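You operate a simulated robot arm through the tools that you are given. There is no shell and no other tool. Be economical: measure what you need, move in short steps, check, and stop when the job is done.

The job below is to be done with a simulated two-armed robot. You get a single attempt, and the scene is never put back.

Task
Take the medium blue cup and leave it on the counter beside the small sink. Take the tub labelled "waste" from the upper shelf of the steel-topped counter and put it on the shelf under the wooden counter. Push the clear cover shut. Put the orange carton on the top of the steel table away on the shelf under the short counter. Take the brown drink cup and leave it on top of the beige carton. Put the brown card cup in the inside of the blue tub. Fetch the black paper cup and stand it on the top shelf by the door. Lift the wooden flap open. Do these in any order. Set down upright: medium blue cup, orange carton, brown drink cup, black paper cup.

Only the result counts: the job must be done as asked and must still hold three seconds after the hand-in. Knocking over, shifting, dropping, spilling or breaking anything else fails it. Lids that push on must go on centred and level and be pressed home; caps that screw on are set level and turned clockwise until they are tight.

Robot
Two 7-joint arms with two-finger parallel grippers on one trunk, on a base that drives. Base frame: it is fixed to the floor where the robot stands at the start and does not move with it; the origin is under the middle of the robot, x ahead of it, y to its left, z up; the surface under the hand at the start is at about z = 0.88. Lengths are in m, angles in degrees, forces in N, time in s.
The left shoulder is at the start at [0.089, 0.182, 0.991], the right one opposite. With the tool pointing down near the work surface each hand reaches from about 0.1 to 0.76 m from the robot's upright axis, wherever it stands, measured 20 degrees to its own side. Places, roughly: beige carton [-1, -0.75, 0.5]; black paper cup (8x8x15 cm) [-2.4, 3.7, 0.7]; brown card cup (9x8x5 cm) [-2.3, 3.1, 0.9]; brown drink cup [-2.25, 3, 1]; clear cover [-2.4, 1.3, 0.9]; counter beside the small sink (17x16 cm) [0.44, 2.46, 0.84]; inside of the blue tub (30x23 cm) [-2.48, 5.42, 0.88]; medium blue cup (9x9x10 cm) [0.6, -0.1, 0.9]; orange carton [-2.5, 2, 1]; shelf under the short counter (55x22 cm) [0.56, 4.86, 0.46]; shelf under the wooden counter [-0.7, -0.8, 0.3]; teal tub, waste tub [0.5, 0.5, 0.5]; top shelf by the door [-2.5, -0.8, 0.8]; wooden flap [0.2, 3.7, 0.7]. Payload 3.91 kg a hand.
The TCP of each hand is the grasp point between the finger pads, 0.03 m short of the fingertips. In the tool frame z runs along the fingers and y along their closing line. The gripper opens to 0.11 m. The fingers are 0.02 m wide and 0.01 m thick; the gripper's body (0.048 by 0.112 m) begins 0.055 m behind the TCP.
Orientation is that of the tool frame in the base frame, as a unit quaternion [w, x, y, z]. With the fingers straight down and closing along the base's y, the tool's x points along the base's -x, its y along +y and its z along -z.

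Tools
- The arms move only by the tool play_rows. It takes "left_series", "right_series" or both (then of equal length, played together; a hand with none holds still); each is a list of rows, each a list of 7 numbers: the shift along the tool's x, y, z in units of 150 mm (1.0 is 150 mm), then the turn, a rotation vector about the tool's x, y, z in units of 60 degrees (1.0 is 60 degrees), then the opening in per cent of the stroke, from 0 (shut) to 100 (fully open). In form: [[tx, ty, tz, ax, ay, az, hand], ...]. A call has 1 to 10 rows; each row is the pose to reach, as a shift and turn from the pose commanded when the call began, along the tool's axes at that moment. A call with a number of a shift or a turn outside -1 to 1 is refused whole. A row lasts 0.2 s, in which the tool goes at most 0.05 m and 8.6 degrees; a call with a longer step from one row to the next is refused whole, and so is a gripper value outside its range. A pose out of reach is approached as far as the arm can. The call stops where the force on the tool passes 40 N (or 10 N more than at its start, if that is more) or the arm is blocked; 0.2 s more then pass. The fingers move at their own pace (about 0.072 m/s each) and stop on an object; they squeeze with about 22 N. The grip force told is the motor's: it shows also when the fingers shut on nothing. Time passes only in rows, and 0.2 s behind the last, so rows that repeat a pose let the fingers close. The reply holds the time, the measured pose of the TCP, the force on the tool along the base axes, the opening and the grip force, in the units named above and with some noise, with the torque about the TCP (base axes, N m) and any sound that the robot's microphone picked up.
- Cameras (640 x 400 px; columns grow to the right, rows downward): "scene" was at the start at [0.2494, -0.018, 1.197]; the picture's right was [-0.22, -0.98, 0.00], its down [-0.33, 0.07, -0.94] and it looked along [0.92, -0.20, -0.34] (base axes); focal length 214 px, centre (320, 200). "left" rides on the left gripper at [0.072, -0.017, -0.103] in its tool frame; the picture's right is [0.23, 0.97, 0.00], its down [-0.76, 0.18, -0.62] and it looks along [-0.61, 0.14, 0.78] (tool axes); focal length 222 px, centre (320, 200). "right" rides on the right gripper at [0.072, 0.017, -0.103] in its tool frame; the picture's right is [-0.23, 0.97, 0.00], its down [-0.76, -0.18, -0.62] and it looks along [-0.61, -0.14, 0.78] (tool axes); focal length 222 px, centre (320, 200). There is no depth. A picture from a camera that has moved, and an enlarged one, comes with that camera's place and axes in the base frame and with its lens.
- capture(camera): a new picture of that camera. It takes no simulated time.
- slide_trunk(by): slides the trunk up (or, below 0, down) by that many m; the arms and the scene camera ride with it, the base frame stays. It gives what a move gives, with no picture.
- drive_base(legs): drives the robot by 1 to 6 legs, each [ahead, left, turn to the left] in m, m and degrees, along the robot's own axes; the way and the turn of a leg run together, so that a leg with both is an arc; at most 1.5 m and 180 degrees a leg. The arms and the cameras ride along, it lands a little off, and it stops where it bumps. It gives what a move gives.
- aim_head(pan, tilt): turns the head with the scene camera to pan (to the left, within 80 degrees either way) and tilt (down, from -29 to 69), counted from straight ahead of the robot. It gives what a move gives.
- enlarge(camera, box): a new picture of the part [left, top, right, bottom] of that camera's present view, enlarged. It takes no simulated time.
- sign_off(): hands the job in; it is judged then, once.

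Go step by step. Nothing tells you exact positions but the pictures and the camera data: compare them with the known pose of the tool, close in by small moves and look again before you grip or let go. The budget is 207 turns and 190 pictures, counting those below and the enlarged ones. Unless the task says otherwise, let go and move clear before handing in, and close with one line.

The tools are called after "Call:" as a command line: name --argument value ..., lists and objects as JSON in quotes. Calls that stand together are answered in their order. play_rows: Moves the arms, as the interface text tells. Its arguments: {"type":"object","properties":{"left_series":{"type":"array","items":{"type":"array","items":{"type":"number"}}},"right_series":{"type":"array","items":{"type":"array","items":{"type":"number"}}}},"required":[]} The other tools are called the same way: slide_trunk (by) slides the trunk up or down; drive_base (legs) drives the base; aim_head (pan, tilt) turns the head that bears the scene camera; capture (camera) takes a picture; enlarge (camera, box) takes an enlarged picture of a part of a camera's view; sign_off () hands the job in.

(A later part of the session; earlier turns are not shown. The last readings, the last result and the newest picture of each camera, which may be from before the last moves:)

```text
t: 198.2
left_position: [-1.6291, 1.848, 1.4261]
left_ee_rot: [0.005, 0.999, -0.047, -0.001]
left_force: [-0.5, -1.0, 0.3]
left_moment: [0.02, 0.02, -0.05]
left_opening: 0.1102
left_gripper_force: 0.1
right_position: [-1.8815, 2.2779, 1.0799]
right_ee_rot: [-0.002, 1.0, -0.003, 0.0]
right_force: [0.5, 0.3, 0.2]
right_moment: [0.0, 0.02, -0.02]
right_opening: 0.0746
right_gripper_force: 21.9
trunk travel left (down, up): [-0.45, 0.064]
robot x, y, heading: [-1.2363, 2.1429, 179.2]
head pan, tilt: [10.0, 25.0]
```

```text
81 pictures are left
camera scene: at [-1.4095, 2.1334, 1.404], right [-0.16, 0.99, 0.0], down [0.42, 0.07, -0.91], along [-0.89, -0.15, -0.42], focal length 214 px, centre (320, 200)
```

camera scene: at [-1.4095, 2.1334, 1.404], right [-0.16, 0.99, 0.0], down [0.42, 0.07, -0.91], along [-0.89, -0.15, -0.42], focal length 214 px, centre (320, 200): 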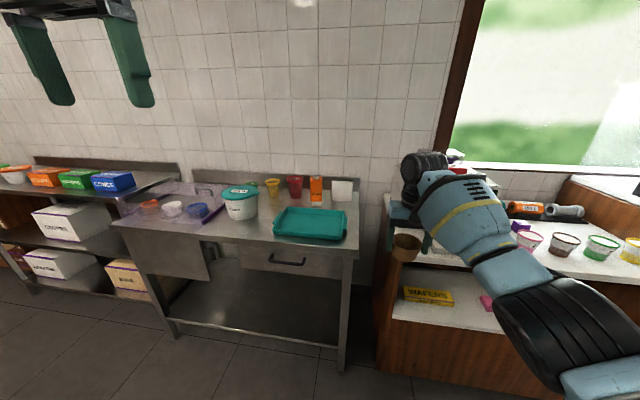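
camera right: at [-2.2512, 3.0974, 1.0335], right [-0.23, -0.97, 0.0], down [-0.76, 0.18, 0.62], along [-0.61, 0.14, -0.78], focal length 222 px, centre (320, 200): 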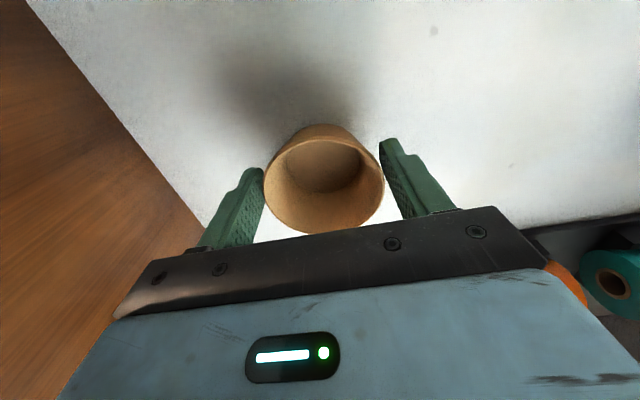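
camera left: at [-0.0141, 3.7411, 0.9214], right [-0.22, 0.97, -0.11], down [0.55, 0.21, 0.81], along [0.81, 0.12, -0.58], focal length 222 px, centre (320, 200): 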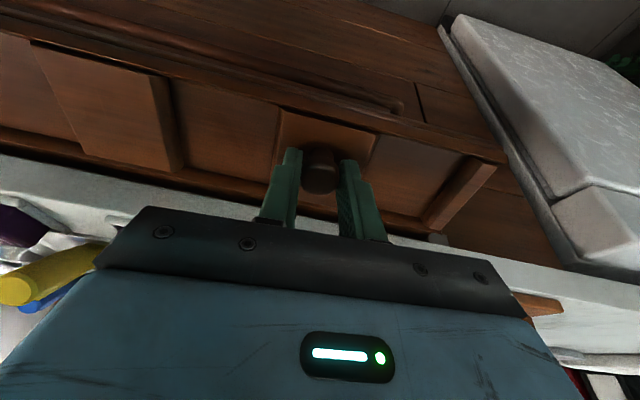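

I see the steel table with the orange carton at its back, and the clear box to the left. I'll zoom on both.

Call:
enlarge --camera "scene" --box '[110, 160, 370, 260]'

```text
2.46 times, centred on (240, 210) of scene
camera zoom: at [-1.4095, 2.1334, 1.404], right [-0.16, 0.99, 0.0], down [0.42, 0.07, -0.91], along [-0.89, -0.15, -0.42], focal length 528 px, centre (517, 175)
```

zoom: 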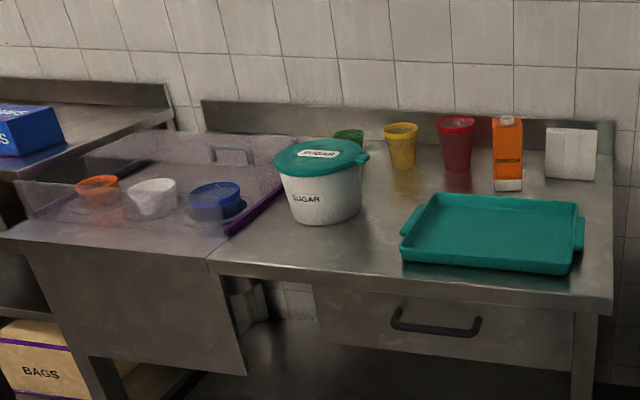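

The orange carton is about [-2.45, 1.94], 7 cm wide with about 4–5 cm gaps to its neighbours. I'll retract the right hand with the bowl, tilt the left hand 45° forward and drive up.

Call:
play_rows --left_series '[[-0.1, -0.1, 0.15, 0, -0.125, 0, 100], [-0.2, -0.2, 0.3, 0, -0.25, 0, 100], [-0.3, -0.3, 0.45, 0, -0.375, 0, 100], [-0.4, -0.4, 0.6, 0, -0.5, 0, 100], [-0.5, -0.5, 0.75, 0, -0.625, 0, 100], [-0.6, -0.6, 0.9, 0, -0.75, 0, 100]]' --right_series '[[0.15, -0.05, -0.15, 0, 0, 0, 30], [0.3, -0.1, -0.3, 0, 0, 0, 30], [0.45, -0.15, -0.45, 0, 0, 0, 30], [0.6, -0.2, -0.6, 0, 0, 0, 30], [0.75, -0.25, -0.75, 0, 0, 0, 30], [0.9, -0.3, -0.9, 0, 0, 0, 30]]'

Call:
drive_base --legs '[[0.36, 0.08, 0.7]]'

Call:
capture --camera "scene"

Call:
capture --camera "left"

```text
t: 199.6
left_position: [-1.7082, 1.9448, 1.291]
left_ee_rot: [-0.014, 0.922, -0.047, -0.384]
left_force: [0.2, 0.0, 0.0]
left_moment: [-0.01, 0.0, 0.0]
left_opening: 0.1102
left_gripper_force: 0.1
right_position: [-1.7447, 2.3222, 1.2166]
right_ee_rot: [0.0, 1.0, -0.003, 0.001]
right_force: [-0.2, 0.2, 0.0]
right_moment: [-0.02, 0.04, -0.01]
right_opening: 0.0739
right_gripper_force: 22.5
trunk travel left (down, up): [-0.45, 0.064]
robot x, y, heading: [-1.232, 2.1425, 179.3]
head pan, tilt: [10.0, 25.0]
```

```text
t: 201.9
left_position: [-2.0659, 1.8618, 1.2903]
left_ee_rot: [-0.01, 0.923, -0.039, -0.383]
left_force: [-0.7, -0.1, -0.7]
left_moment: [-0.02, 0.01, 0.03]
left_opening: 0.1097
left_gripper_force: 0.0
right_position: [-2.107, 2.2365, 1.2161]
right_ee_rot: [-0.002, 1.0, 0.004, 0.0]
right_force: [0.6, 0.7, -0.2]
right_moment: [-0.02, -0.04, 0.0]
right_opening: 0.0735
right_gripper_force: 22.0
trunk travel left (down, up): [-0.45, 0.064]
robot x, y, heading: [-1.5906, 2.069, -180.1]
head pan, tilt: [10.0, 25.0]
```

```text
79 pictures are left
camera scene: at [-1.7679, 2.0532, 1.4041], right [-0.17, 0.98, 0.0], down [0.42, 0.07, -0.91], along [-0.89, -0.16, -0.42], focal length 214 px, centre (320, 200)
```

scene: 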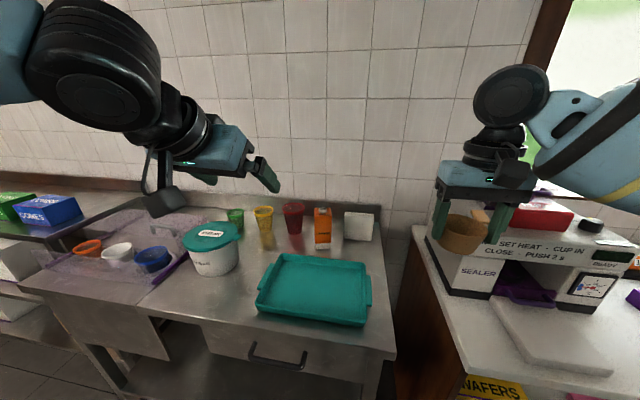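

```text
78 pictures are left
camera left: at [-1.941, 1.8675, 1.3134], right [0.08, -0.99, -0.15], down [-0.11, -0.16, 0.98], along [-0.99, -0.06, -0.12], focal length 222 px, centre (320, 200)
```

left: 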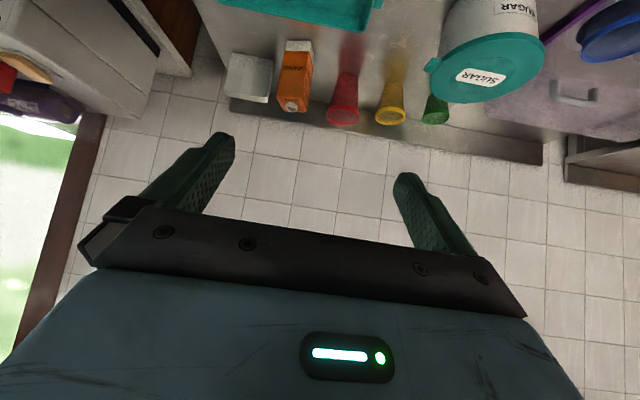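

The carton is centred at about [-2.447, 1.941] with its top at about z 1.035; the red cup leaves about 4 cm on its left. I'll drive in a bit and bring the left hand along its 45° line.

Call:
drive_base --legs '[[0.1, 0, 0]]'

Call:
play_rows --left_series '[[0.03, -0.12, 0.2, -0.023, 0, -0.03, 85], [0.06, -0.25, 0.45, -0.046, 0, -0.061, 85], [0.09, -0.38, 0.7, -0.046, 0, -0.061, 85], [0.12, -0.5, 0.95, -0.046, 0, -0.061, 85]]'

Call:
capture --camera "left"

```text
t: 203.1
left_position: [-2.1637, 1.8612, 1.2912]
left_ee_rot: [-0.011, 0.923, -0.04, -0.383]
left_force: [0.3, -0.5, 0.7]
left_moment: [0.0, -0.02, 0.02]
left_opening: 0.11
left_gripper_force: 0.1
right_position: [-2.205, 2.2361, 1.2172]
right_ee_rot: [-0.001, 1.0, 0.003, 0.0]
right_force: [-0.4, -0.4, 1.4]
right_moment: [-0.01, -0.05, -0.02]
right_opening: 0.0733
right_gripper_force: 21.8
trunk travel left (down, up): [-0.45, 0.064]
robot x, y, heading: [-1.6901, 2.0684, -179.9]
head pan, tilt: [10.0, 25.0]
```

```text
t: 204.1
left_position: [-2.2481, 1.9415, 1.1767]
left_ee_rot: [-0.001, 0.923, -0.001, -0.385]
left_force: [0.2, -0.5, -1.1]
left_moment: [0.0, -0.03, 0.0]
left_opening: 0.0933
left_gripper_force: 0.0
right_position: [-2.2078, 2.237, 1.2143]
right_ee_rot: [-0.001, 1.0, 0.003, 0.001]
right_force: [-0.5, 0.2, -0.5]
right_moment: [-0.02, -0.02, 0.0]
right_opening: 0.0731
right_gripper_force: 22.1
trunk travel left (down, up): [-0.45, 0.064]
robot x, y, heading: [-1.6913, 2.0704, -180.1]
head pan, tilt: [10.0, 25.0]
```

```text
77 pictures are left
camera left: at [-2.1244, 1.9583, 1.199], right [0.16, -0.97, -0.16], down [-0.09, -0.18, 0.98], along [-0.98, -0.14, -0.12], focal length 222 px, centre (320, 200)
```

left: 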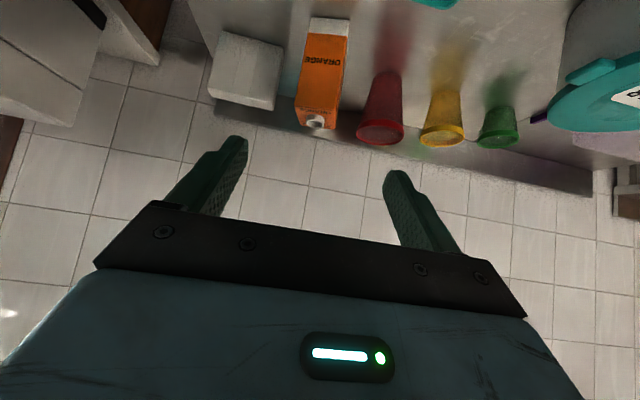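

Carton spans y≈1.903–1.969 with the cap near z 1.03. I'll narrow the opening to 8 cm and approach halfway along the tool axis.

Call:
play_rows --left_series '[[-0.01, 0.02, 0.25, 0, 0, 0, 74], [-0.02, 0.043, 0.5, 0, 0, 0, 74], [-0.03, 0.043, 0.75, 0, 0, 0, 74], [-0.03, 0.043, 1.0, 0, 0, 0, 74]]'

Call:
play_rows --left_series '[[0, 0, 0.2, 0, 0, 0, 74], [-0.02, 0, 0.45, 0, 0, 0, 74]]'

Call:
capture --camera "left"

Call:
enlarge --camera "scene" --box '[200, 130, 400, 255]'

```text
t: 205.1
left_position: [-2.3319, 1.9091, 1.0798]
left_ee_rot: [-0.001, 0.924, -0.002, -0.383]
left_force: [-0.8, 0.1, 0.2]
left_moment: [0.01, 0.01, -0.02]
left_opening: 0.0815
left_gripper_force: 0.1
left hand out of reach, approached as far as the arm can: row 2, 3, 4
right_position: [-2.2054, 2.2358, 1.2171]
right_ee_rot: [-0.001, 1.0, 0.004, 0.001]
right_force: [-0.2, -0.2, 0.2]
right_moment: [0.02, 0.01, 0.0]
right_opening: 0.0729
right_gripper_force: 22.0
trunk travel left (down, up): [-0.45, 0.064]
robot x, y, heading: [-1.6897, 2.0668, -180.0]
head pan, tilt: [10.0, 25.0]
```

```text
t: 205.7
left_position: [-2.3454, 1.9093, 1.0665]
left_ee_rot: [0.0, 0.923, -0.001, -0.384]
left_force: [-0.7, 0.4, 0.2]
left_moment: [0.0, 0.01, -0.02]
left_opening: 0.0816
left_gripper_force: 0.1
left hand out of reach, approached as far as the arm can: row 1, 2
right_position: [-2.2053, 2.2348, 1.2157]
right_ee_rot: [-0.001, 1.0, 0.004, -0.001]
right_force: [0.3, -0.5, -0.1]
right_moment: [-0.01, -0.03, 0.01]
right_opening: 0.0727
right_gripper_force: 21.8
trunk travel left (down, up): [-0.45, 0.064]
robot x, y, heading: [-1.6906, 2.066, -180.2]
head pan, tilt: [10.0, 25.0]
```

```text
76 pictures are left
camera left: at [-2.2211, 1.9251, 1.0891], right [0.16, -0.97, -0.16], down [-0.09, -0.18, 0.98], along [-0.98, -0.14, -0.12], focal length 222 px, centre (320, 200)
```

left: 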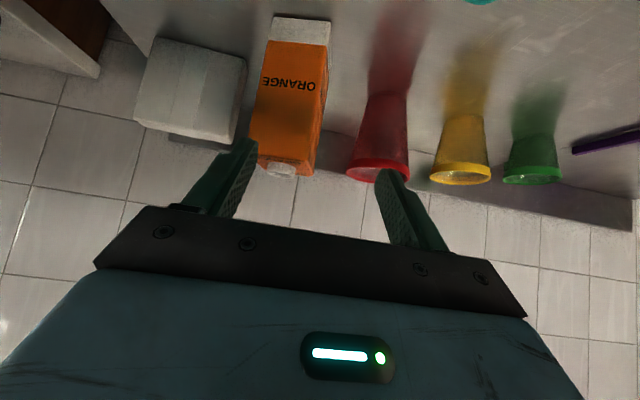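

```text
3.20 times, centred on (300, 192) of scene
camera zoom: at [-1.8653, 2.053, 1.4041], right [-0.17, 0.98, 0.0], down [0.42, 0.07, -0.91], along [-0.89, -0.16, -0.42], focal length 686 px, centre (384, 224)
```

zoom: 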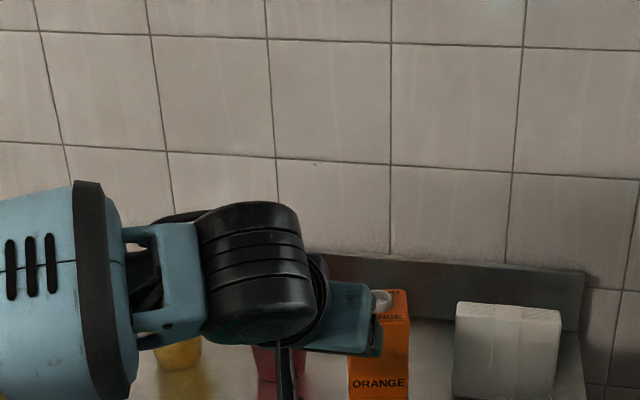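

The left arm is at its reach limit, so I'll retract a little, lower the trunk 10 cm and drive closer.

Call:
play_rows --left_series '[[0, -0.05, -0.25, 0, 0, 0, 74], [0, -0.15, -0.5, 0, 0, 0, 74], [0, -0.18, -0.7, 0, 0, 0, 74]]'

Call:
slide_trunk --by -0.1

Call:
drive_base --legs '[[0.1, 0, 0]]'

Call:
capture --camera "left"

```text
t: 206.5
left_position: [-2.2684, 1.9357, 1.1417]
left_ee_rot: [-0.001, 0.923, -0.002, -0.384]
left_force: [0.4, -0.9, 0.5]
left_moment: [-0.03, 0.03, 0.02]
left_opening: 0.0815
left_gripper_force: 0.0
right_position: [-2.2041, 2.237, 1.2165]
right_ee_rot: [-0.001, 1.0, 0.004, 0.001]
right_force: [-1.0, 0.2, 0.2]
right_moment: [0.0, 0.06, 0.01]
right_opening: 0.0727
right_gripper_force: 22.5
trunk travel left (down, up): [-0.45, 0.064]
robot x, y, heading: [-1.689, 2.0684, -180.1]
head pan, tilt: [10.0, 25.0]
```

```text
t: 207.8
left_position: [-2.2706, 1.9368, 1.0418]
left_ee_rot: [-0.001, 0.923, -0.002, -0.384]
left_force: [-0.3, 0.7, 0.2]
left_moment: [-0.01, 0.01, 0.01]
left_opening: 0.0811
left_gripper_force: 0.1
right_position: [-2.2039, 2.2371, 1.1172]
right_ee_rot: [0.001, 1.0, 0.004, -0.001]
right_force: [-1.3, 0.0, 0.3]
right_moment: [0.02, 0.01, -0.02]
right_opening: 0.0722
right_gripper_force: 22.5
trunk travel left (down, up): [-0.35, 0.164]
robot x, y, heading: [-1.6901, 2.0681, -180.0]
head pan, tilt: [10.0, 25.0]
```

```text
t: 208.9
left_position: [-2.3692, 1.9359, 1.041]
left_ee_rot: [0.0, 0.923, -0.001, -0.384]
left_force: [-1.1, -0.1, -0.6]
left_moment: [0.01, -0.02, -0.01]
left_opening: 0.0814
left_gripper_force: 0.1
right_position: [-2.3043, 2.236, 1.116]
right_ee_rot: [0.0, 1.0, 0.004, 0.0]
right_force: [-0.6, 0.8, -0.1]
right_moment: [0.0, -0.03, 0.0]
right_opening: 0.0719
right_gripper_force: 21.4
trunk travel left (down, up): [-0.35, 0.164]
robot x, y, heading: [-1.7913, 2.0677, -180.0]
head pan, tilt: [10.0, 25.0]
```

```text
74 pictures are left
camera left: at [-2.2462, 1.9519, 1.0642], right [0.16, -0.97, -0.16], down [-0.1, -0.18, 0.98], along [-0.98, -0.14, -0.12], focal length 222 px, centre (320, 200)
```

left: 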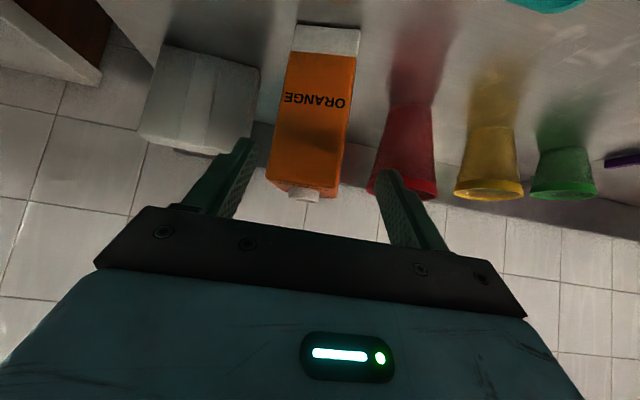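

Good, the hand is 9 cm from the carton and nearly centred. I'll make the final approach and close.

Call:
play_rows --left_series '[[-0.06, -0.035, 0.1, 0, 0, 0, 74], [-0.1, -0.035, 0.3, 0, 0, 0, 74], [-0.127, -0.035, 0.5, 0, 0, 0, 74], [-0.127, -0.035, 0.69, 0, 0, 0, 74]]'

Call:
capture --camera "left"

```text
t: 209.9
left_position: [-2.436, 1.9219, 0.9998]
left_ee_rot: [-0.001, 0.923, -0.001, -0.384]
left_force: [0.0, 1.2, 0.6]
left_moment: [0.02, 0.01, -0.02]
left_opening: 0.0818
left_gripper_force: 0.4
left hand out of reach, approached as far as the arm can: row 2, 3, 4
right_position: [-2.305, 2.2367, 1.1158]
right_ee_rot: [0.0, 1.0, 0.005, 0.0]
right_force: [-0.1, 0.2, -0.1]
right_moment: [0.01, 0.0, -0.01]
right_opening: 0.0718
right_gripper_force: 22.3
trunk travel left (down, up): [-0.35, 0.164]
robot x, y, heading: [-1.7888, 2.0697, -179.8]
head pan, tilt: [10.0, 25.0]
```

```text
73 pictures are left
camera left: at [-2.3135, 1.9391, 1.0222], right [0.16, -0.97, -0.16], down [-0.1, -0.18, 0.98], along [-0.98, -0.14, -0.12], focal length 222 px, centre (320, 200)
```

left: 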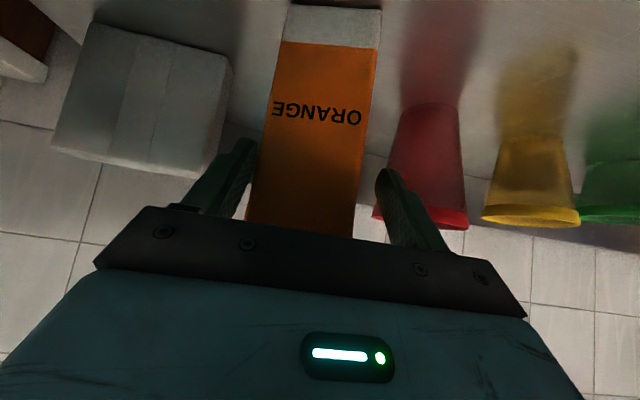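

The reach limit pulled the hand 2 cm sideways, so closing now would drag the carton. I'll retract, drive 5 cm closer and come in again.

Call:
play_rows --left_series '[[0, 0, -0.25, 0, 0, 0, 74], [0, -0.06, -0.5, 0, 0, 0, 68], [0, -0.12, -0.7, 0, 0, 0, 68]]'

Call:
drive_base --legs '[[0.055, 0, 0]]'

Call:
capture --camera "left"

```text
t: 210.8
left_position: [-2.3625, 1.9421, 1.0751]
left_ee_rot: [-0.001, 0.923, -0.002, -0.384]
left_force: [-1.1, 0.1, -0.1]
left_moment: [-0.01, -0.01, -0.02]
left_opening: 0.0749
left_gripper_force: 0.1
right_position: [-2.3043, 2.2361, 1.1162]
right_ee_rot: [0.0, 1.0, 0.004, 0.0]
right_force: [0.2, 0.7, 0.6]
right_moment: [0.0, 0.0, 0.03]
right_opening: 0.0718
right_gripper_force: 22.2
trunk travel left (down, up): [-0.35, 0.164]
robot x, y, heading: [-1.7896, 2.0667, -180.0]
head pan, tilt: [10.0, 25.0]
```

```text
t: 211.8
left_position: [-2.4056, 1.9405, 1.073]
left_ee_rot: [0.0, 0.923, -0.001, -0.384]
left_force: [0.9, -0.2, 0.3]
left_moment: [0.03, 0.01, 0.01]
left_opening: 0.0746
left_gripper_force: 0.0
right_position: [-2.3478, 2.2363, 1.1155]
right_ee_rot: [-0.001, 1.0, 0.003, 0.001]
right_force: [0.6, 0.0, -0.6]
right_moment: [0.0, -0.01, 0.0]
right_opening: 0.0713
right_gripper_force: 22.0
trunk travel left (down, up): [-0.35, 0.164]
robot x, y, heading: [-1.8319, 2.0681, 180.0]
head pan, tilt: [10.0, 25.0]
stopped in leg 1: the robot was blocked; the commanded pose is now the measured one
```

```text
72 pictures are left
camera left: at [-2.2835, 1.9577, 1.0961], right [0.16, -0.97, -0.16], down [-0.1, -0.18, 0.98], along [-0.98, -0.14, -0.12], focal length 222 px, centre (320, 200)
```

left: 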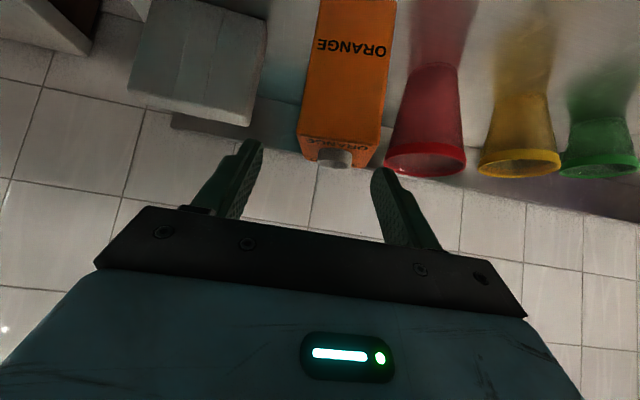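

The earlier pass nudged the carton about 1 cm; it's now at y≈1.928. I'll approach centred on that with the 7.5 cm opening, then close.

Call:
play_rows --left_series '[[0.0, 0.09, 0.0, 0, 0, 0, 68], [0.07, 0.09, 0.2, 0, 0, 0, 68], [0.14, 0.09, 0.42, 0, 0, 0, 68], [0.198, 0.09, 0.632, 0, 0, 0, 68]]'

Call:
capture --camera "left"

```text
t: 212.8
left_position: [-2.4542, 1.9269, 0.9838]
left_ee_rot: [0.0, 0.924, -0.002, -0.383]
left_force: [0.2, 0.9, 0.5]
left_moment: [0.01, -0.01, -0.02]
left_opening: 0.0749
left_gripper_force: 0.5
right_position: [-2.35, 2.2361, 1.1156]
right_ee_rot: [-0.001, 1.0, 0.003, 0.001]
right_force: [-0.5, -0.7, -0.5]
right_moment: [0.01, -0.03, -0.03]
right_opening: 0.0713
right_gripper_force: 22.3
trunk travel left (down, up): [-0.35, 0.164]
robot x, y, heading: [-1.8351, 2.0678, 180.0]
head pan, tilt: [10.0, 25.0]
```

```text
71 pictures are left
camera left: at [-2.3314, 1.9434, 1.0071], right [0.16, -0.97, -0.16], down [-0.1, -0.18, 0.98], along [-0.98, -0.14, -0.12], focal length 222 px, centre (320, 200)
```

left: 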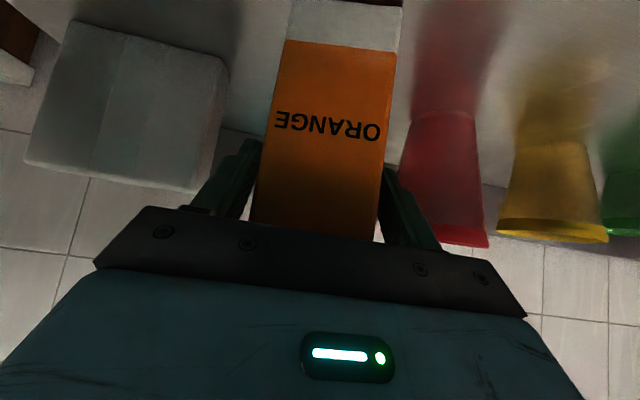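

The carton is centred between the fingers. I'll close, lift straight up and back out.

Call:
play_rows --left_series '[[0, 0, 0, 0, 0, 0, 30], [0, 0, 0, 0, 0, 0, 30], [0, 0, 0, 0, 0, 0, 30], [-0.05, 0, -0.05, 0, 0, 0, 30], [-0.2, 0, -0.2, 0, 0, 0, 30], [-0.4, 0, -0.4, 0, 0, 0, 30], [-0.6, 0, -0.6, 0, 0, 0, 30]]'

Call:
drive_base --legs '[[-0.5, 0, 0]]'

Call:
capture --camera "scene"

```text
t: 214.4
left_position: [-2.4536, 1.9278, 1.1121]
left_ee_rot: [0.0, 0.924, -0.001, -0.382]
left_force: [-0.3, -0.2, -2.7]
left_moment: [-0.02, -0.05, 0.01]
left_opening: 0.0639
left_gripper_force: 21.7
right_position: [-2.3479, 2.2363, 1.1144]
right_ee_rot: [0.0, 1.0, 0.003, 0.001]
right_force: [-0.4, 0.0, -0.2]
right_moment: [-0.01, -0.04, 0.0]
right_opening: 0.0708
right_gripper_force: 21.5
trunk travel left (down, up): [-0.35, 0.164]
robot x, y, heading: [-1.8361, 2.0681, 179.8]
head pan, tilt: [10.0, 25.0]
```

```text
t: 217.3
left_position: [-1.9582, 1.9294, 1.113]
left_ee_rot: [0.0, 0.924, -0.003, -0.383]
left_force: [-0.5, 0.8, -3.4]
left_moment: [-0.01, -0.05, 0.03]
left_opening: 0.0639
left_gripper_force: 22.1
right_position: [-1.8532, 2.2377, 1.1155]
right_ee_rot: [-0.001, 1.0, 0.001, 0.002]
right_force: [0.2, 0.4, -0.2]
right_moment: [0.0, 0.0, 0.02]
right_opening: 0.0704
right_gripper_force: 21.6
trunk travel left (down, up): [-0.35, 0.164]
robot x, y, heading: [-1.3419, 2.0668, 179.4]
head pan, tilt: [10.0, 25.0]
```

```text
70 pictures are left
camera scene: at [-1.5627, 2.0526, 1.2892], right [-0.17, 0.99, 0.0], down [0.42, 0.07, -0.91], along [-0.89, -0.15, -0.42], focal length 214 px, centre (320, 200)
```

scene: 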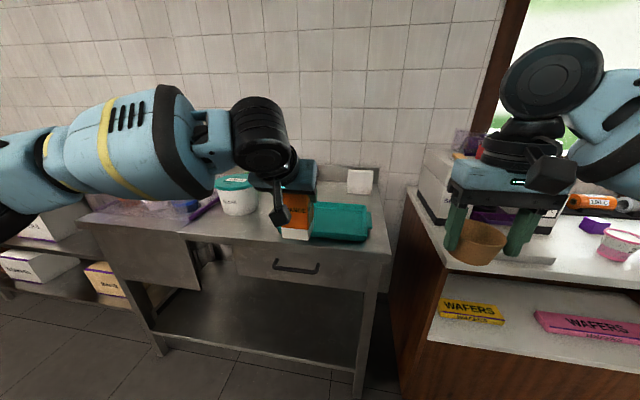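

Both objects are held. Next I'll drive right (north) to the blue tub at about [-2.48, 5.42].

Call:
drive_base --legs '[[-0.15, -0.1, 0.6], [0, -1.45, 0], [0, -1.45, 0]]'

Call:
aim_head --pan -15 --tilt 20

Call:
capture --camera "scene"

```text
t: 243.8
left_position: [-1.8112, 4.93, 1.112]
left_ee_rot: [0.001, 0.924, -0.001, -0.383]
left_force: [-0.5, 0.1, -3.4]
left_moment: [0.02, 0.0, 0.01]
left_opening: 0.0638
left_gripper_force: 22.1
right_position: [-1.7079, 5.239, 1.114]
right_ee_rot: [0.0, 1.0, 0.003, 0.001]
right_force: [-0.2, -0.2, -1.2]
right_moment: [0.01, 0.0, 0.01]
right_opening: 0.0648
right_gripper_force: 22.3
trunk travel left (down, up): [-0.35, 0.164]
robot x, y, heading: [-1.1934, 5.0709, 180.1]
head pan, tilt: [10.0, 25.0]
```

```text
t: 244.7
left_position: [-1.8109, 4.9299, 1.1115]
left_ee_rot: [0.0, 0.924, -0.001, -0.383]
left_force: [-0.1, -0.4, -3.4]
left_moment: [0.01, -0.03, 0.0]
left_opening: 0.0641
left_gripper_force: 22.0
right_position: [-1.7067, 5.2379, 1.114]
right_ee_rot: [-0.002, 1.0, 0.002, 0.002]
right_force: [0.5, 0.7, 0.3]
right_moment: [-0.02, 0.03, -0.04]
right_opening: 0.0648
right_gripper_force: 22.1
trunk travel left (down, up): [-0.35, 0.164]
robot x, y, heading: [-1.1885, 5.0675, 180.0]
head pan, tilt: [-15.0, 20.0]
```

```text
69 pictures are left
camera scene: at [-1.4146, 5.0951, 1.2972], right [0.26, 0.97, 0.0], down [0.33, -0.09, -0.94], along [-0.91, 0.24, -0.34], focal length 214 px, centre (320, 200)
```

scene: 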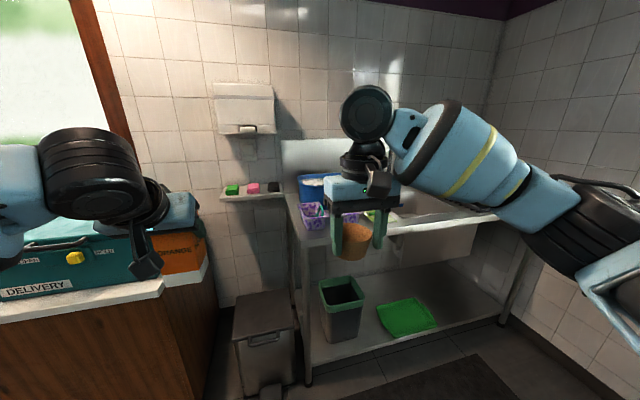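

The blue tub stands on the steel sink unit. I'll pull the carton hand back, raise the bowl hand, and drive up.

Call:
play_rows --left_series '[[0.2, 0.05, -0.2, 0, 0, 0, 30], [0.4, 0.1, -0.4, 0, 0, 0, 30], [0.6, 0.15, -0.6, 0, 0, 0, 30], [0.7, 0.2, -0.7, 0, 0, 0, 30]]' --right_series '[[0, 0, -0.15, 0, 0, 0, 20], [0, 0, -0.3, 0, 0, 0, 20], [0, 0, -0.45, 0, 0, 0, 20], [0, 0, -0.6, 0, 0, 0, 20]]'

Call:
drive_base --legs '[[0, -0.18, 0], [0.5, 0, 0]]'

Call:
capture --camera "scene"

Call:
capture --camera "right"

```text
t: 245.7
left_position: [-1.6634, 4.899, 1.111]
left_ee_rot: [0.0, 0.924, 0.0, -0.382]
left_force: [0.2, 0.7, -3.5]
left_moment: [0.01, -0.04, 0.0]
left_opening: 0.0636
left_gripper_force: 22.0
right_position: [-1.7067, 5.2375, 1.2046]
right_ee_rot: [0.0, 1.0, 0.002, 0.001]
right_force: [-0.2, -0.3, -1.3]
right_moment: [0.0, -0.02, -0.01]
right_opening: 0.0645
right_gripper_force: 22.4
trunk travel left (down, up): [-0.35, 0.164]
robot x, y, heading: [-1.192, 5.0673, 179.5]
head pan, tilt: [-15.0, 20.0]
```

```text
t: 250.5
left_position: [-2.1655, 5.0791, 1.1103]
left_ee_rot: [0.001, 0.924, 0.001, -0.383]
left_force: [-0.5, 0.0, -3.2]
left_moment: [-0.02, -0.05, -0.01]
left_opening: 0.0639
left_gripper_force: 22.2
right_position: [-2.2093, 5.4172, 1.2045]
right_ee_rot: [-0.001, 1.0, 0.003, 0.002]
right_force: [-0.4, 0.8, -0.4]
right_moment: [0.0, 0.02, 0.02]
right_opening: 0.0644
right_gripper_force: 22.2
trunk travel left (down, up): [-0.35, 0.164]
robot x, y, heading: [-1.6952, 5.2496, -179.4]
head pan, tilt: [-15.0, 20.0]
```

```text
68 pictures are left
camera scene: at [-1.9166, 5.2744, 1.2972], right [0.26, 0.97, 0.0], down [0.33, -0.09, -0.94], along [-0.91, 0.24, -0.34], focal length 214 px, centre (320, 200)
```

scene: 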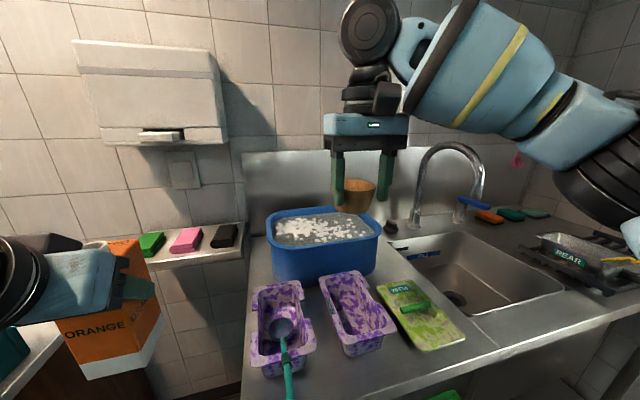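

```text
67 pictures are left
camera right: at [-2.1376, 5.4011, 1.3073], right [-0.22, -0.98, 0.0], down [-0.77, 0.17, 0.62], along [-0.61, 0.14, -0.78], focal length 222 px, centre (320, 200)
```

right: 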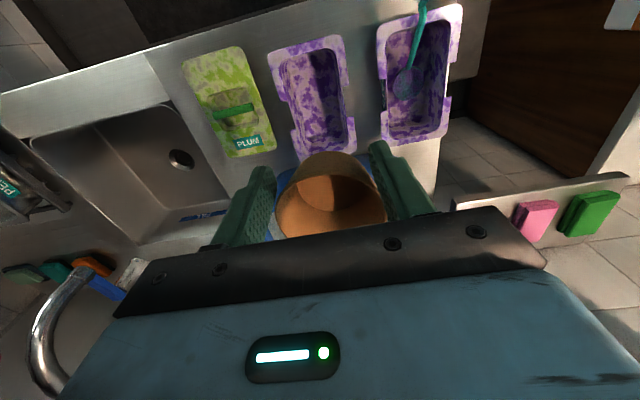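

The tub (full of suds) has its rim at z≈1.0, centred near [-2.48, 5.43]. I'll drive a bit closer and move the bowl over its middle.

Call:
drive_base --legs '[[0.12, 0, -0.6]]'

Call:
play_rows --right_series '[[-0.25, -0.02, 0, 0, 0, 0, 20], [-0.5, -0.04, 0, 0, 0, 0, 20], [-0.75, -0.06, 0, 0, 0, 0, 20], [-0.93, -0.07, 0, 0, 0, 0, 20]]'

Call:
capture --camera "right"

Call:
capture --camera "scene"

```text
t: 251.7
left_position: [-2.2875, 5.0847, 1.1116]
left_ee_rot: [-0.002, 0.924, -0.005, -0.383]
left_force: [-0.7, 0.6, -3.4]
left_moment: [0.03, -0.06, 0.02]
left_opening: 0.064
left_gripper_force: 21.5
right_position: [-2.3265, 5.4218, 1.2042]
right_ee_rot: [-0.001, 1.0, -0.002, 0.001]
right_force: [0.1, -0.2, 0.7]
right_moment: [-0.01, -0.02, 0.02]
right_opening: 0.0643
right_gripper_force: 22.2
trunk travel left (down, up): [-0.35, 0.164]
robot x, y, heading: [-1.8086, 5.2477, 179.4]
head pan, tilt: [-15.0, 20.0]
```

```text
t: 252.7
left_position: [-2.2878, 5.0846, 1.111]
left_ee_rot: [-0.001, 0.924, -0.004, -0.383]
left_force: [-0.1, -0.3, -3.3]
left_moment: [0.03, -0.01, -0.01]
left_opening: 0.0641
left_gripper_force: 22.3
right_position: [-2.4491, 5.4329, 1.1961]
right_ee_rot: [-0.002, 1.0, -0.001, 0.001]
right_force: [0.1, 0.2, -0.3]
right_moment: [-0.01, 0.0, 0.0]
right_opening: 0.0642
right_gripper_force: 22.5
right hand out of reach, approached as far as the arm can: row 4
trunk travel left (down, up): [-0.35, 0.164]
robot x, y, heading: [-1.8126, 5.2507, 179.7]
head pan, tilt: [-15.0, 20.0]
```

```text
66 pictures are left
camera right: at [-2.3761, 5.4162, 1.2987], right [-0.23, -0.97, 0.0], down [-0.76, 0.18, 0.62], along [-0.6, 0.14, -0.78], focal length 222 px, centre (320, 200)
```

right: 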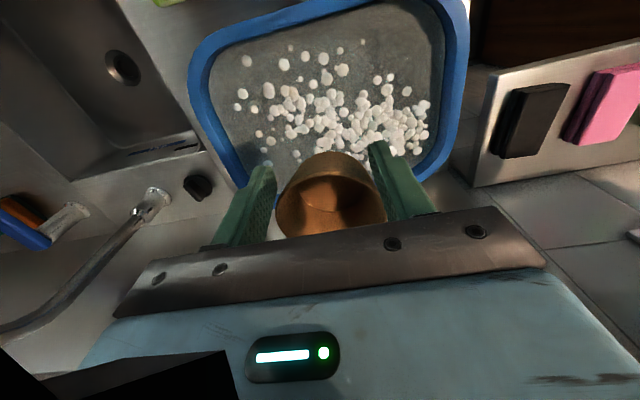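

```text
65 pictures are left
camera scene: at [-2.0364, 5.2781, 1.2972], right [0.27, 0.96, 0.0], down [0.33, -0.09, -0.94], along [-0.91, 0.25, -0.34], focal length 214 px, centre (320, 200)
```

scene: 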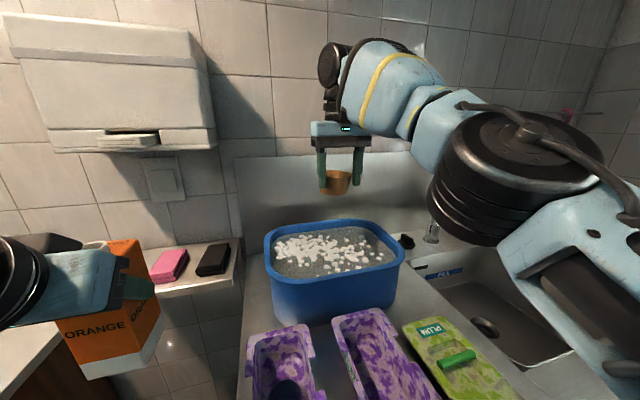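

The bowl is over the tub's interior. I'll lower it well inside.

Call:
play_rows --right_series '[[-0.05, 0.03, 0.25, 0, 0, 0, 20], [-0.08, 0.05, 0.5, 0, 0, 0, 20], [-0.08, 0.05, 0.75, 0, 0, 0, 20], [-0.08, 0.05, 1.0, 0, 0, 0, 20]]'

Call:
play_rows --right_series '[[0, 0, 0.2, 0, 0, 0, 20], [0, 0, 0.4, 0, 0, 0, 20], [0, 0, 0.5, 0, 0, 0, 20], [0, 0, 0.58, 0, 0, 0, 20]]'

Call:
capture --camera "right"

```text
t: 253.7
left_position: [-2.2873, 5.0842, 1.1108]
left_ee_rot: [-0.001, 0.924, -0.005, -0.383]
left_force: [0.0, 0.6, -2.6]
left_moment: [-0.01, -0.03, -0.01]
left_opening: 0.0637
left_gripper_force: 22.1
right_position: [-2.4591, 5.4255, 1.0446]
right_ee_rot: [-0.001, 1.0, -0.002, 0.0]
right_force: [0.0, 0.2, -0.1]
right_moment: [-0.04, -0.06, 0.0]
right_opening: 0.064
right_gripper_force: 22.5
trunk travel left (down, up): [-0.35, 0.164]
robot x, y, heading: [-1.8146, 5.2504, 179.7]
head pan, tilt: [-15.0, 20.0]
```

```text
t: 254.7
left_position: [-2.2864, 5.0844, 1.111]
left_ee_rot: [-0.002, 0.924, -0.006, -0.383]
left_force: [-0.3, 0.2, -4.2]
left_moment: [0.02, -0.04, -0.01]
left_opening: 0.0641
left_gripper_force: 22.3
right_position: [-2.4588, 5.4245, 0.9581]
right_ee_rot: [-0.001, 1.0, -0.002, 0.001]
right_force: [-0.3, 0.1, -0.7]
right_moment: [0.0, -0.01, -0.01]
right_opening: 0.064
right_gripper_force: 22.6
trunk travel left (down, up): [-0.35, 0.164]
robot x, y, heading: [-1.8163, 5.2475, 179.4]
head pan, tilt: [-15.0, 20.0]
```

```text
64 pictures are left
camera right: at [-2.3871, 5.4079, 1.0613], right [-0.23, -0.97, 0.0], down [-0.76, 0.18, 0.62], along [-0.6, 0.15, -0.78], focal length 222 px, centre (320, 200)
```

right: 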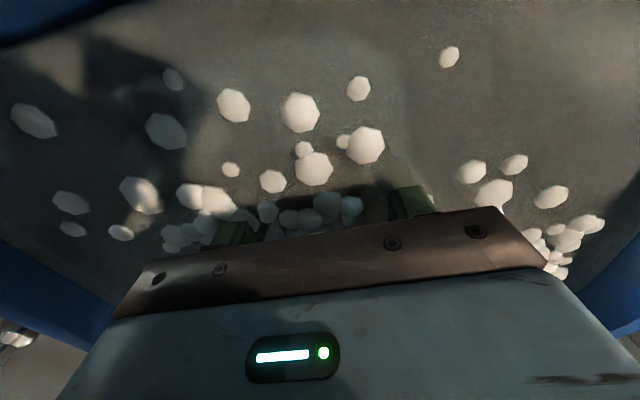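

The bowl is below the suds surface, inside the tub. I'll go slightly lower, release and lift out.

Call:
play_rows --right_series '[[0, 0, 0.1, 0, 0, 0, 20], [0, 0, 0.18, 0, 0, 0, 20], [0, 0, 0.18, 0, 0, 0, 100], [0, 0, 0.18, 0, 0, 0, 100], [0, 0, 0.18, 0, 0, 0, 100], [0, 0, -0.1, 0, 0, 0, 100], [0, 0, -0.4, 0, 0, 0, 100], [0, 0, -0.7, 0, 0, 0, 100], [0, 0, -1.0, 0, 0, 0, 100]]'

Call:
play_rows --right_series '[[0.1, 0, -0.25, 0, 0, 0, 100], [0.4, 0, -0.35, 0, 0, 0, 100], [0.7, 0, -0.35, 0, 0, 0, 100]]'

Call:
capture --camera "scene"

```text
t: 256.7
left_position: [-2.2861, 5.0839, 1.1116]
left_ee_rot: [-0.002, 0.924, -0.005, -0.383]
left_force: [-0.2, -0.2, -3.4]
left_moment: [-0.02, -0.02, 0.0]
left_opening: 0.0639
left_gripper_force: 21.8
right_position: [-2.4599, 5.4249, 1.1089]
right_ee_rot: [-0.001, 1.0, -0.002, 0.002]
right_force: [0.2, -0.1, -0.4]
right_moment: [-0.01, -0.02, 0.03]
right_opening: 0.1101
right_gripper_force: 0.0
trunk travel left (down, up): [-0.35, 0.164]
robot x, y, heading: [-1.814, 5.2493, 179.6]
head pan, tilt: [-15.0, 20.0]
```

```text
t: 257.5
left_position: [-2.2854, 5.0848, 1.1116]
left_ee_rot: [-0.001, 0.924, -0.005, -0.383]
left_force: [-0.4, -0.3, -3.6]
left_moment: [0.0, -0.03, -0.02]
left_opening: 0.0636
left_gripper_force: 22.2
right_position: [-2.3539, 5.425, 1.1609]
right_ee_rot: [-0.002, 1.0, -0.002, 0.001]
right_force: [0.3, -0.3, 0.1]
right_moment: [0.03, 0.0, 0.0]
right_opening: 0.1101
right_gripper_force: 0.2
trunk travel left (down, up): [-0.35, 0.164]
robot x, y, heading: [-1.8158, 5.2452, 179.3]
head pan, tilt: [-15.0, 20.0]
```

```text
63 pictures are left
camera scene: at [-2.0355, 5.2775, 1.2974], right [0.27, 0.96, 0.0], down [0.33, -0.09, -0.94], along [-0.91, 0.25, -0.34], focal length 214 px, centre (320, 200)
```

scene: 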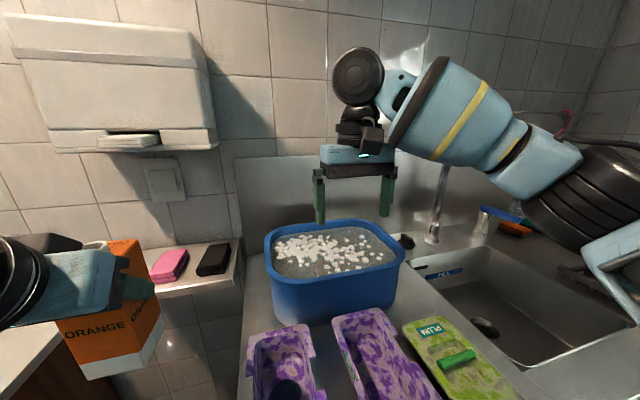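

The bowl is in the tub. Now I'll back off and turn around for the short counter on the east side.

Call:
drive_base --legs '[[-0.55, 0, 0], [0, 0, 180]]'

Call:
aim_head --pan -5 --tilt 25

Call:
capture --camera "scene"

```text
t: 268.0
left_position: [-0.7862, 5.3923, 1.111]
left_ee_rot: [0.383, 0.022, 0.924, -0.008]
left_force: [0.1, -0.3, -3.8]
left_moment: [0.03, 0.0, 0.06]
left_opening: 0.0639
left_gripper_force: 22.0
right_position: [-0.7291, 5.0486, 1.1605]
right_ee_rot: [-0.001, 0.019, 1.0, -0.001]
right_force: [-0.3, -0.6, -0.5]
right_moment: [-0.02, -0.01, -0.03]
right_opening: 0.1099
right_gripper_force: 0.1
trunk travel left (down, up): [-0.35, 0.164]
robot x, y, heading: [-1.2648, 5.2446, -2.2]
head pan, tilt: [-15.0, 20.0]
```

```text
t: 268.7
left_position: [-0.7857, 5.3916, 1.1105]
left_ee_rot: [0.383, 0.022, 0.924, -0.009]
left_force: [0.2, -0.9, -3.5]
left_moment: [0.01, 0.02, 0.0]
left_opening: 0.0641
left_gripper_force: 22.0
right_position: [-0.7308, 5.0491, 1.1601]
right_ee_rot: [-0.002, 0.019, 1.0, -0.001]
right_force: [0.5, -0.8, -0.4]
right_moment: [-0.05, 0.01, 0.03]
right_opening: 0.1098
right_gripper_force: 0.1
trunk travel left (down, up): [-0.35, 0.164]
robot x, y, heading: [-1.2662, 5.2422, -2.7]
head pan, tilt: [-5.0, 25.0]
```

```text
62 pictures are left
camera scene: at [-1.0418, 5.2277, 1.2892], right [-0.13, -0.99, 0.0], down [-0.42, 0.06, -0.91], along [0.9, -0.12, -0.42], focal length 214 px, centre (320, 200)
```

scene: 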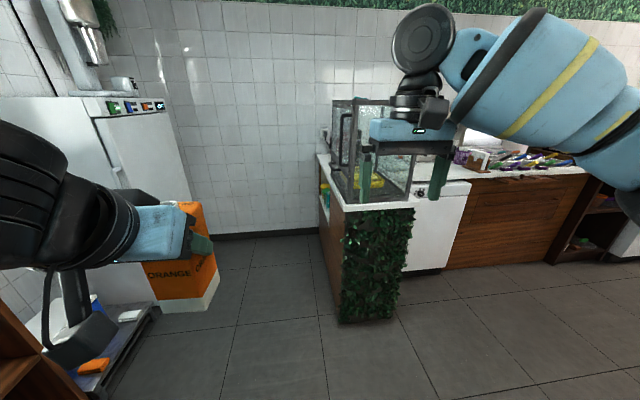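

The short counter is the leafy-ended one, and its shelf opens to the north (y≈4.97). I'll face south in the open area, then strafe east beside it.

Call:
drive_base --legs '[[0, 0.38, 0], [0, 0, -87.3], [0, 1.3, 0]]'

Call:
aim_head --pan 20 --tilt 35

Call:
capture --camera "scene"

```text
t: 287.5
left_position: [0.2178, 5.1467, 1.1101]
left_ee_rot: [0.27, 0.655, 0.651, -0.271]
left_force: [-0.2, 0.1, -3.7]
left_moment: [0.07, -0.01, -0.03]
left_opening: 0.0638
left_gripper_force: 22.4
right_position: [-0.1237, 5.0764, 1.1605]
right_ee_rot: [-0.002, 0.706, 0.709, 0.001]
right_force: [0.4, 0.1, 0.8]
right_moment: [0.01, 0.01, 0.01]
right_opening: 0.1101
right_gripper_force: 0.0
trunk travel left (down, up): [-0.35, 0.164]
robot x, y, heading: [0.0484, 5.6191, -90.1]
head pan, tilt: [-5.0, 25.0]
```

```text
t: 288.4
left_position: [0.2168, 5.1467, 1.1125]
left_ee_rot: [0.27, 0.655, 0.651, -0.271]
left_force: [-0.1, 0.1, -3.3]
left_moment: [0.05, 0.04, 0.0]
left_opening: 0.064
left_gripper_force: 22.0
right_position: [-0.1225, 5.0765, 1.1615]
right_ee_rot: [-0.002, 0.706, 0.708, 0.001]
right_force: [-0.5, -0.3, -0.9]
right_moment: [-0.05, 0.0, -0.03]
right_opening: 0.11
right_gripper_force: 0.0
trunk travel left (down, up): [-0.35, 0.164]
robot x, y, heading: [0.0516, 5.6149, -90.1]
head pan, tilt: [20.0, 35.0]
```

```text
61 pictures are left
camera scene: at [0.0785, 5.4059, 1.2734], right [-0.94, -0.34, 0.0], down [-0.19, 0.54, -0.82], along [0.28, -0.77, -0.57], focal length 214 px, centre (320, 200)
```

scene: 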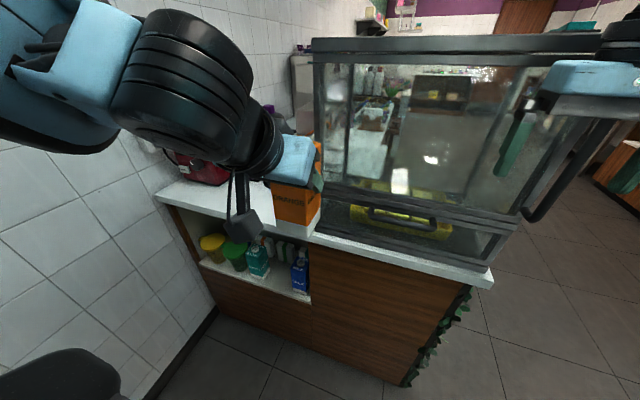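

The shelf opens at the counter's left part and already holds bottles and tubs. I'll zoom in to find free space.

Call:
enlarge --camera "scene" --box '[180, 210, 330, 304]'

```text
4.26 times, centred on (255, 257) of scene
camera zoom: at [0.0785, 5.4059, 1.2734], right [-0.94, -0.34, 0.0], down [-0.19, 0.54, -0.82], along [0.28, -0.77, -0.57], focal length 913 px, centre (597, -43)
```

zoom: 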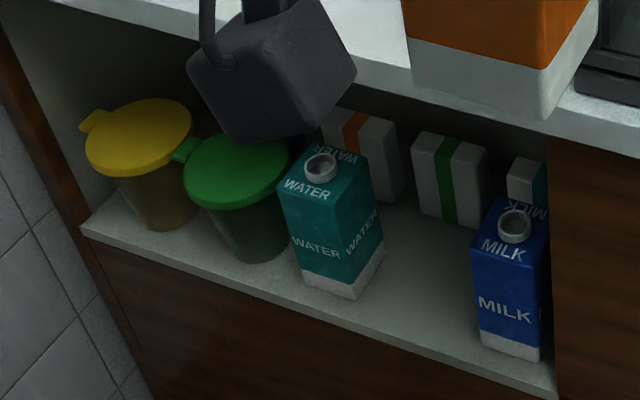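

Free spot between the teal WATER and blue MILK cartons: centre about [0.43, 4.915], roughly 13 × 12 cm. I'll pull the right hand back, shift over, and lower the trunk.

Call:
play_rows --right_series '[[0.25, 0, 0, 0, 0, 0, 100], [0.5, 0, 0, 0, 0, 0, 100], [0.75, 0, 0, 0, 0, 0, 100], [1.0, 0, 0, 0, 0, 0, 100]]'

Call:
drive_base --legs '[[0, 0.215, 0.1]]'

Call:
slide_trunk --by -0.34

Call:
capture --camera "scene"

Call:
capture --camera "left"

```text
t: 289.4
left_position: [0.2167, 5.147, 1.1114]
left_ee_rot: [0.271, 0.655, 0.651, -0.272]
left_force: [0.2, 0.1, -2.5]
left_moment: [0.03, -0.03, 0.03]
left_opening: 0.0641
left_gripper_force: 22.0
right_position: [-0.123, 5.2272, 1.1615]
right_ee_rot: [-0.002, 0.707, 0.707, 0.001]
right_force: [0.6, 0.1, 1.1]
right_moment: [0.0, -0.02, 0.01]
right_opening: 0.1098
right_gripper_force: 0.1
trunk travel left (down, up): [-0.35, 0.164]
robot x, y, heading: [0.0493, 5.6181, -90.5]
head pan, tilt: [20.0, 35.0]
```

```text
t: 291.9
left_position: [0.4303, 5.1476, 1.1119]
left_ee_rot: [0.27, 0.656, 0.651, -0.271]
left_force: [-0.1, -1.1, -4.0]
left_moment: [0.07, -0.02, -0.03]
left_opening: 0.0639
left_gripper_force: 22.4
right_position: [0.091, 5.2273, 1.1617]
right_ee_rot: [-0.002, 0.707, 0.708, 0.0]
right_force: [0.2, -0.3, -0.7]
right_moment: [0.02, -0.03, 0.05]
right_opening: 0.1102
right_gripper_force: 0.0
trunk travel left (down, up): [-0.35, 0.164]
robot x, y, heading: [0.2626, 5.6184, -90.3]
head pan, tilt: [20.0, 35.0]
```

```text
t: 294.4
left_position: [0.4315, 5.1431, 0.8265]
left_ee_rot: [0.267, 0.655, 0.653, -0.268]
left_force: [-0.2, 0.1, -3.2]
left_moment: [0.05, -0.06, 0.0]
left_opening: 0.0638
left_gripper_force: 21.9
right_position: [0.0869, 5.2217, 0.8759]
right_ee_rot: [-0.007, 0.708, 0.706, 0.003]
right_force: [-0.5, -0.1, 0.6]
right_moment: [0.0, -0.01, 0.0]
right_opening: 0.1099
right_gripper_force: 0.0
trunk travel left (down, up): [-0.068, 0.446]
robot x, y, heading: [0.2636, 5.6139, -90.2]
head pan, tilt: [20.0, 35.0]
stopped: the force on the tool passed its limit at 53 N (the readings are from after the stop); the commanded pose is now the measured one
```

```text
59 pictures are left
camera scene: at [0.2918, 5.306, 0.9623], right [-0.94, -0.34, 0.0], down [-0.19, 0.54, -0.82], along [0.28, -0.77, -0.57], focal length 214 px, centre (320, 200)
```

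scene: 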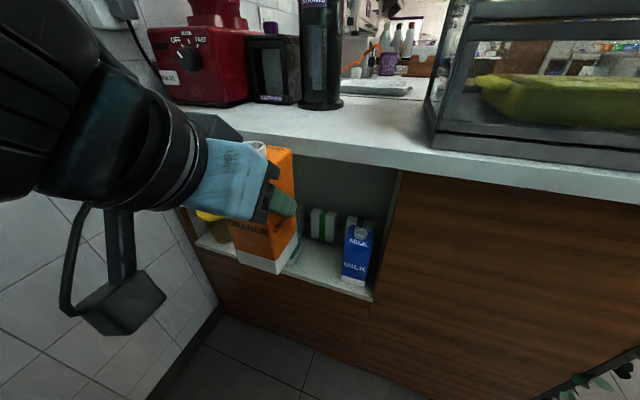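

```text
58 pictures are left
camera left: at [0.4134, 5.2668, 0.8501], right [0.97, 0.16, -0.16], down [0.18, -0.11, 0.98], along [0.14, -0.98, -0.13], focal length 222 px, centre (320, 200)
```

left: 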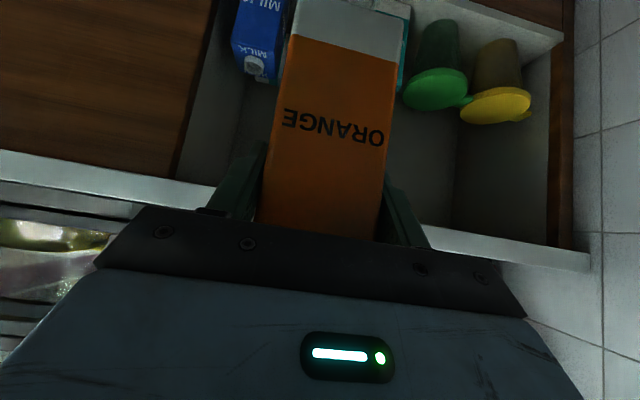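

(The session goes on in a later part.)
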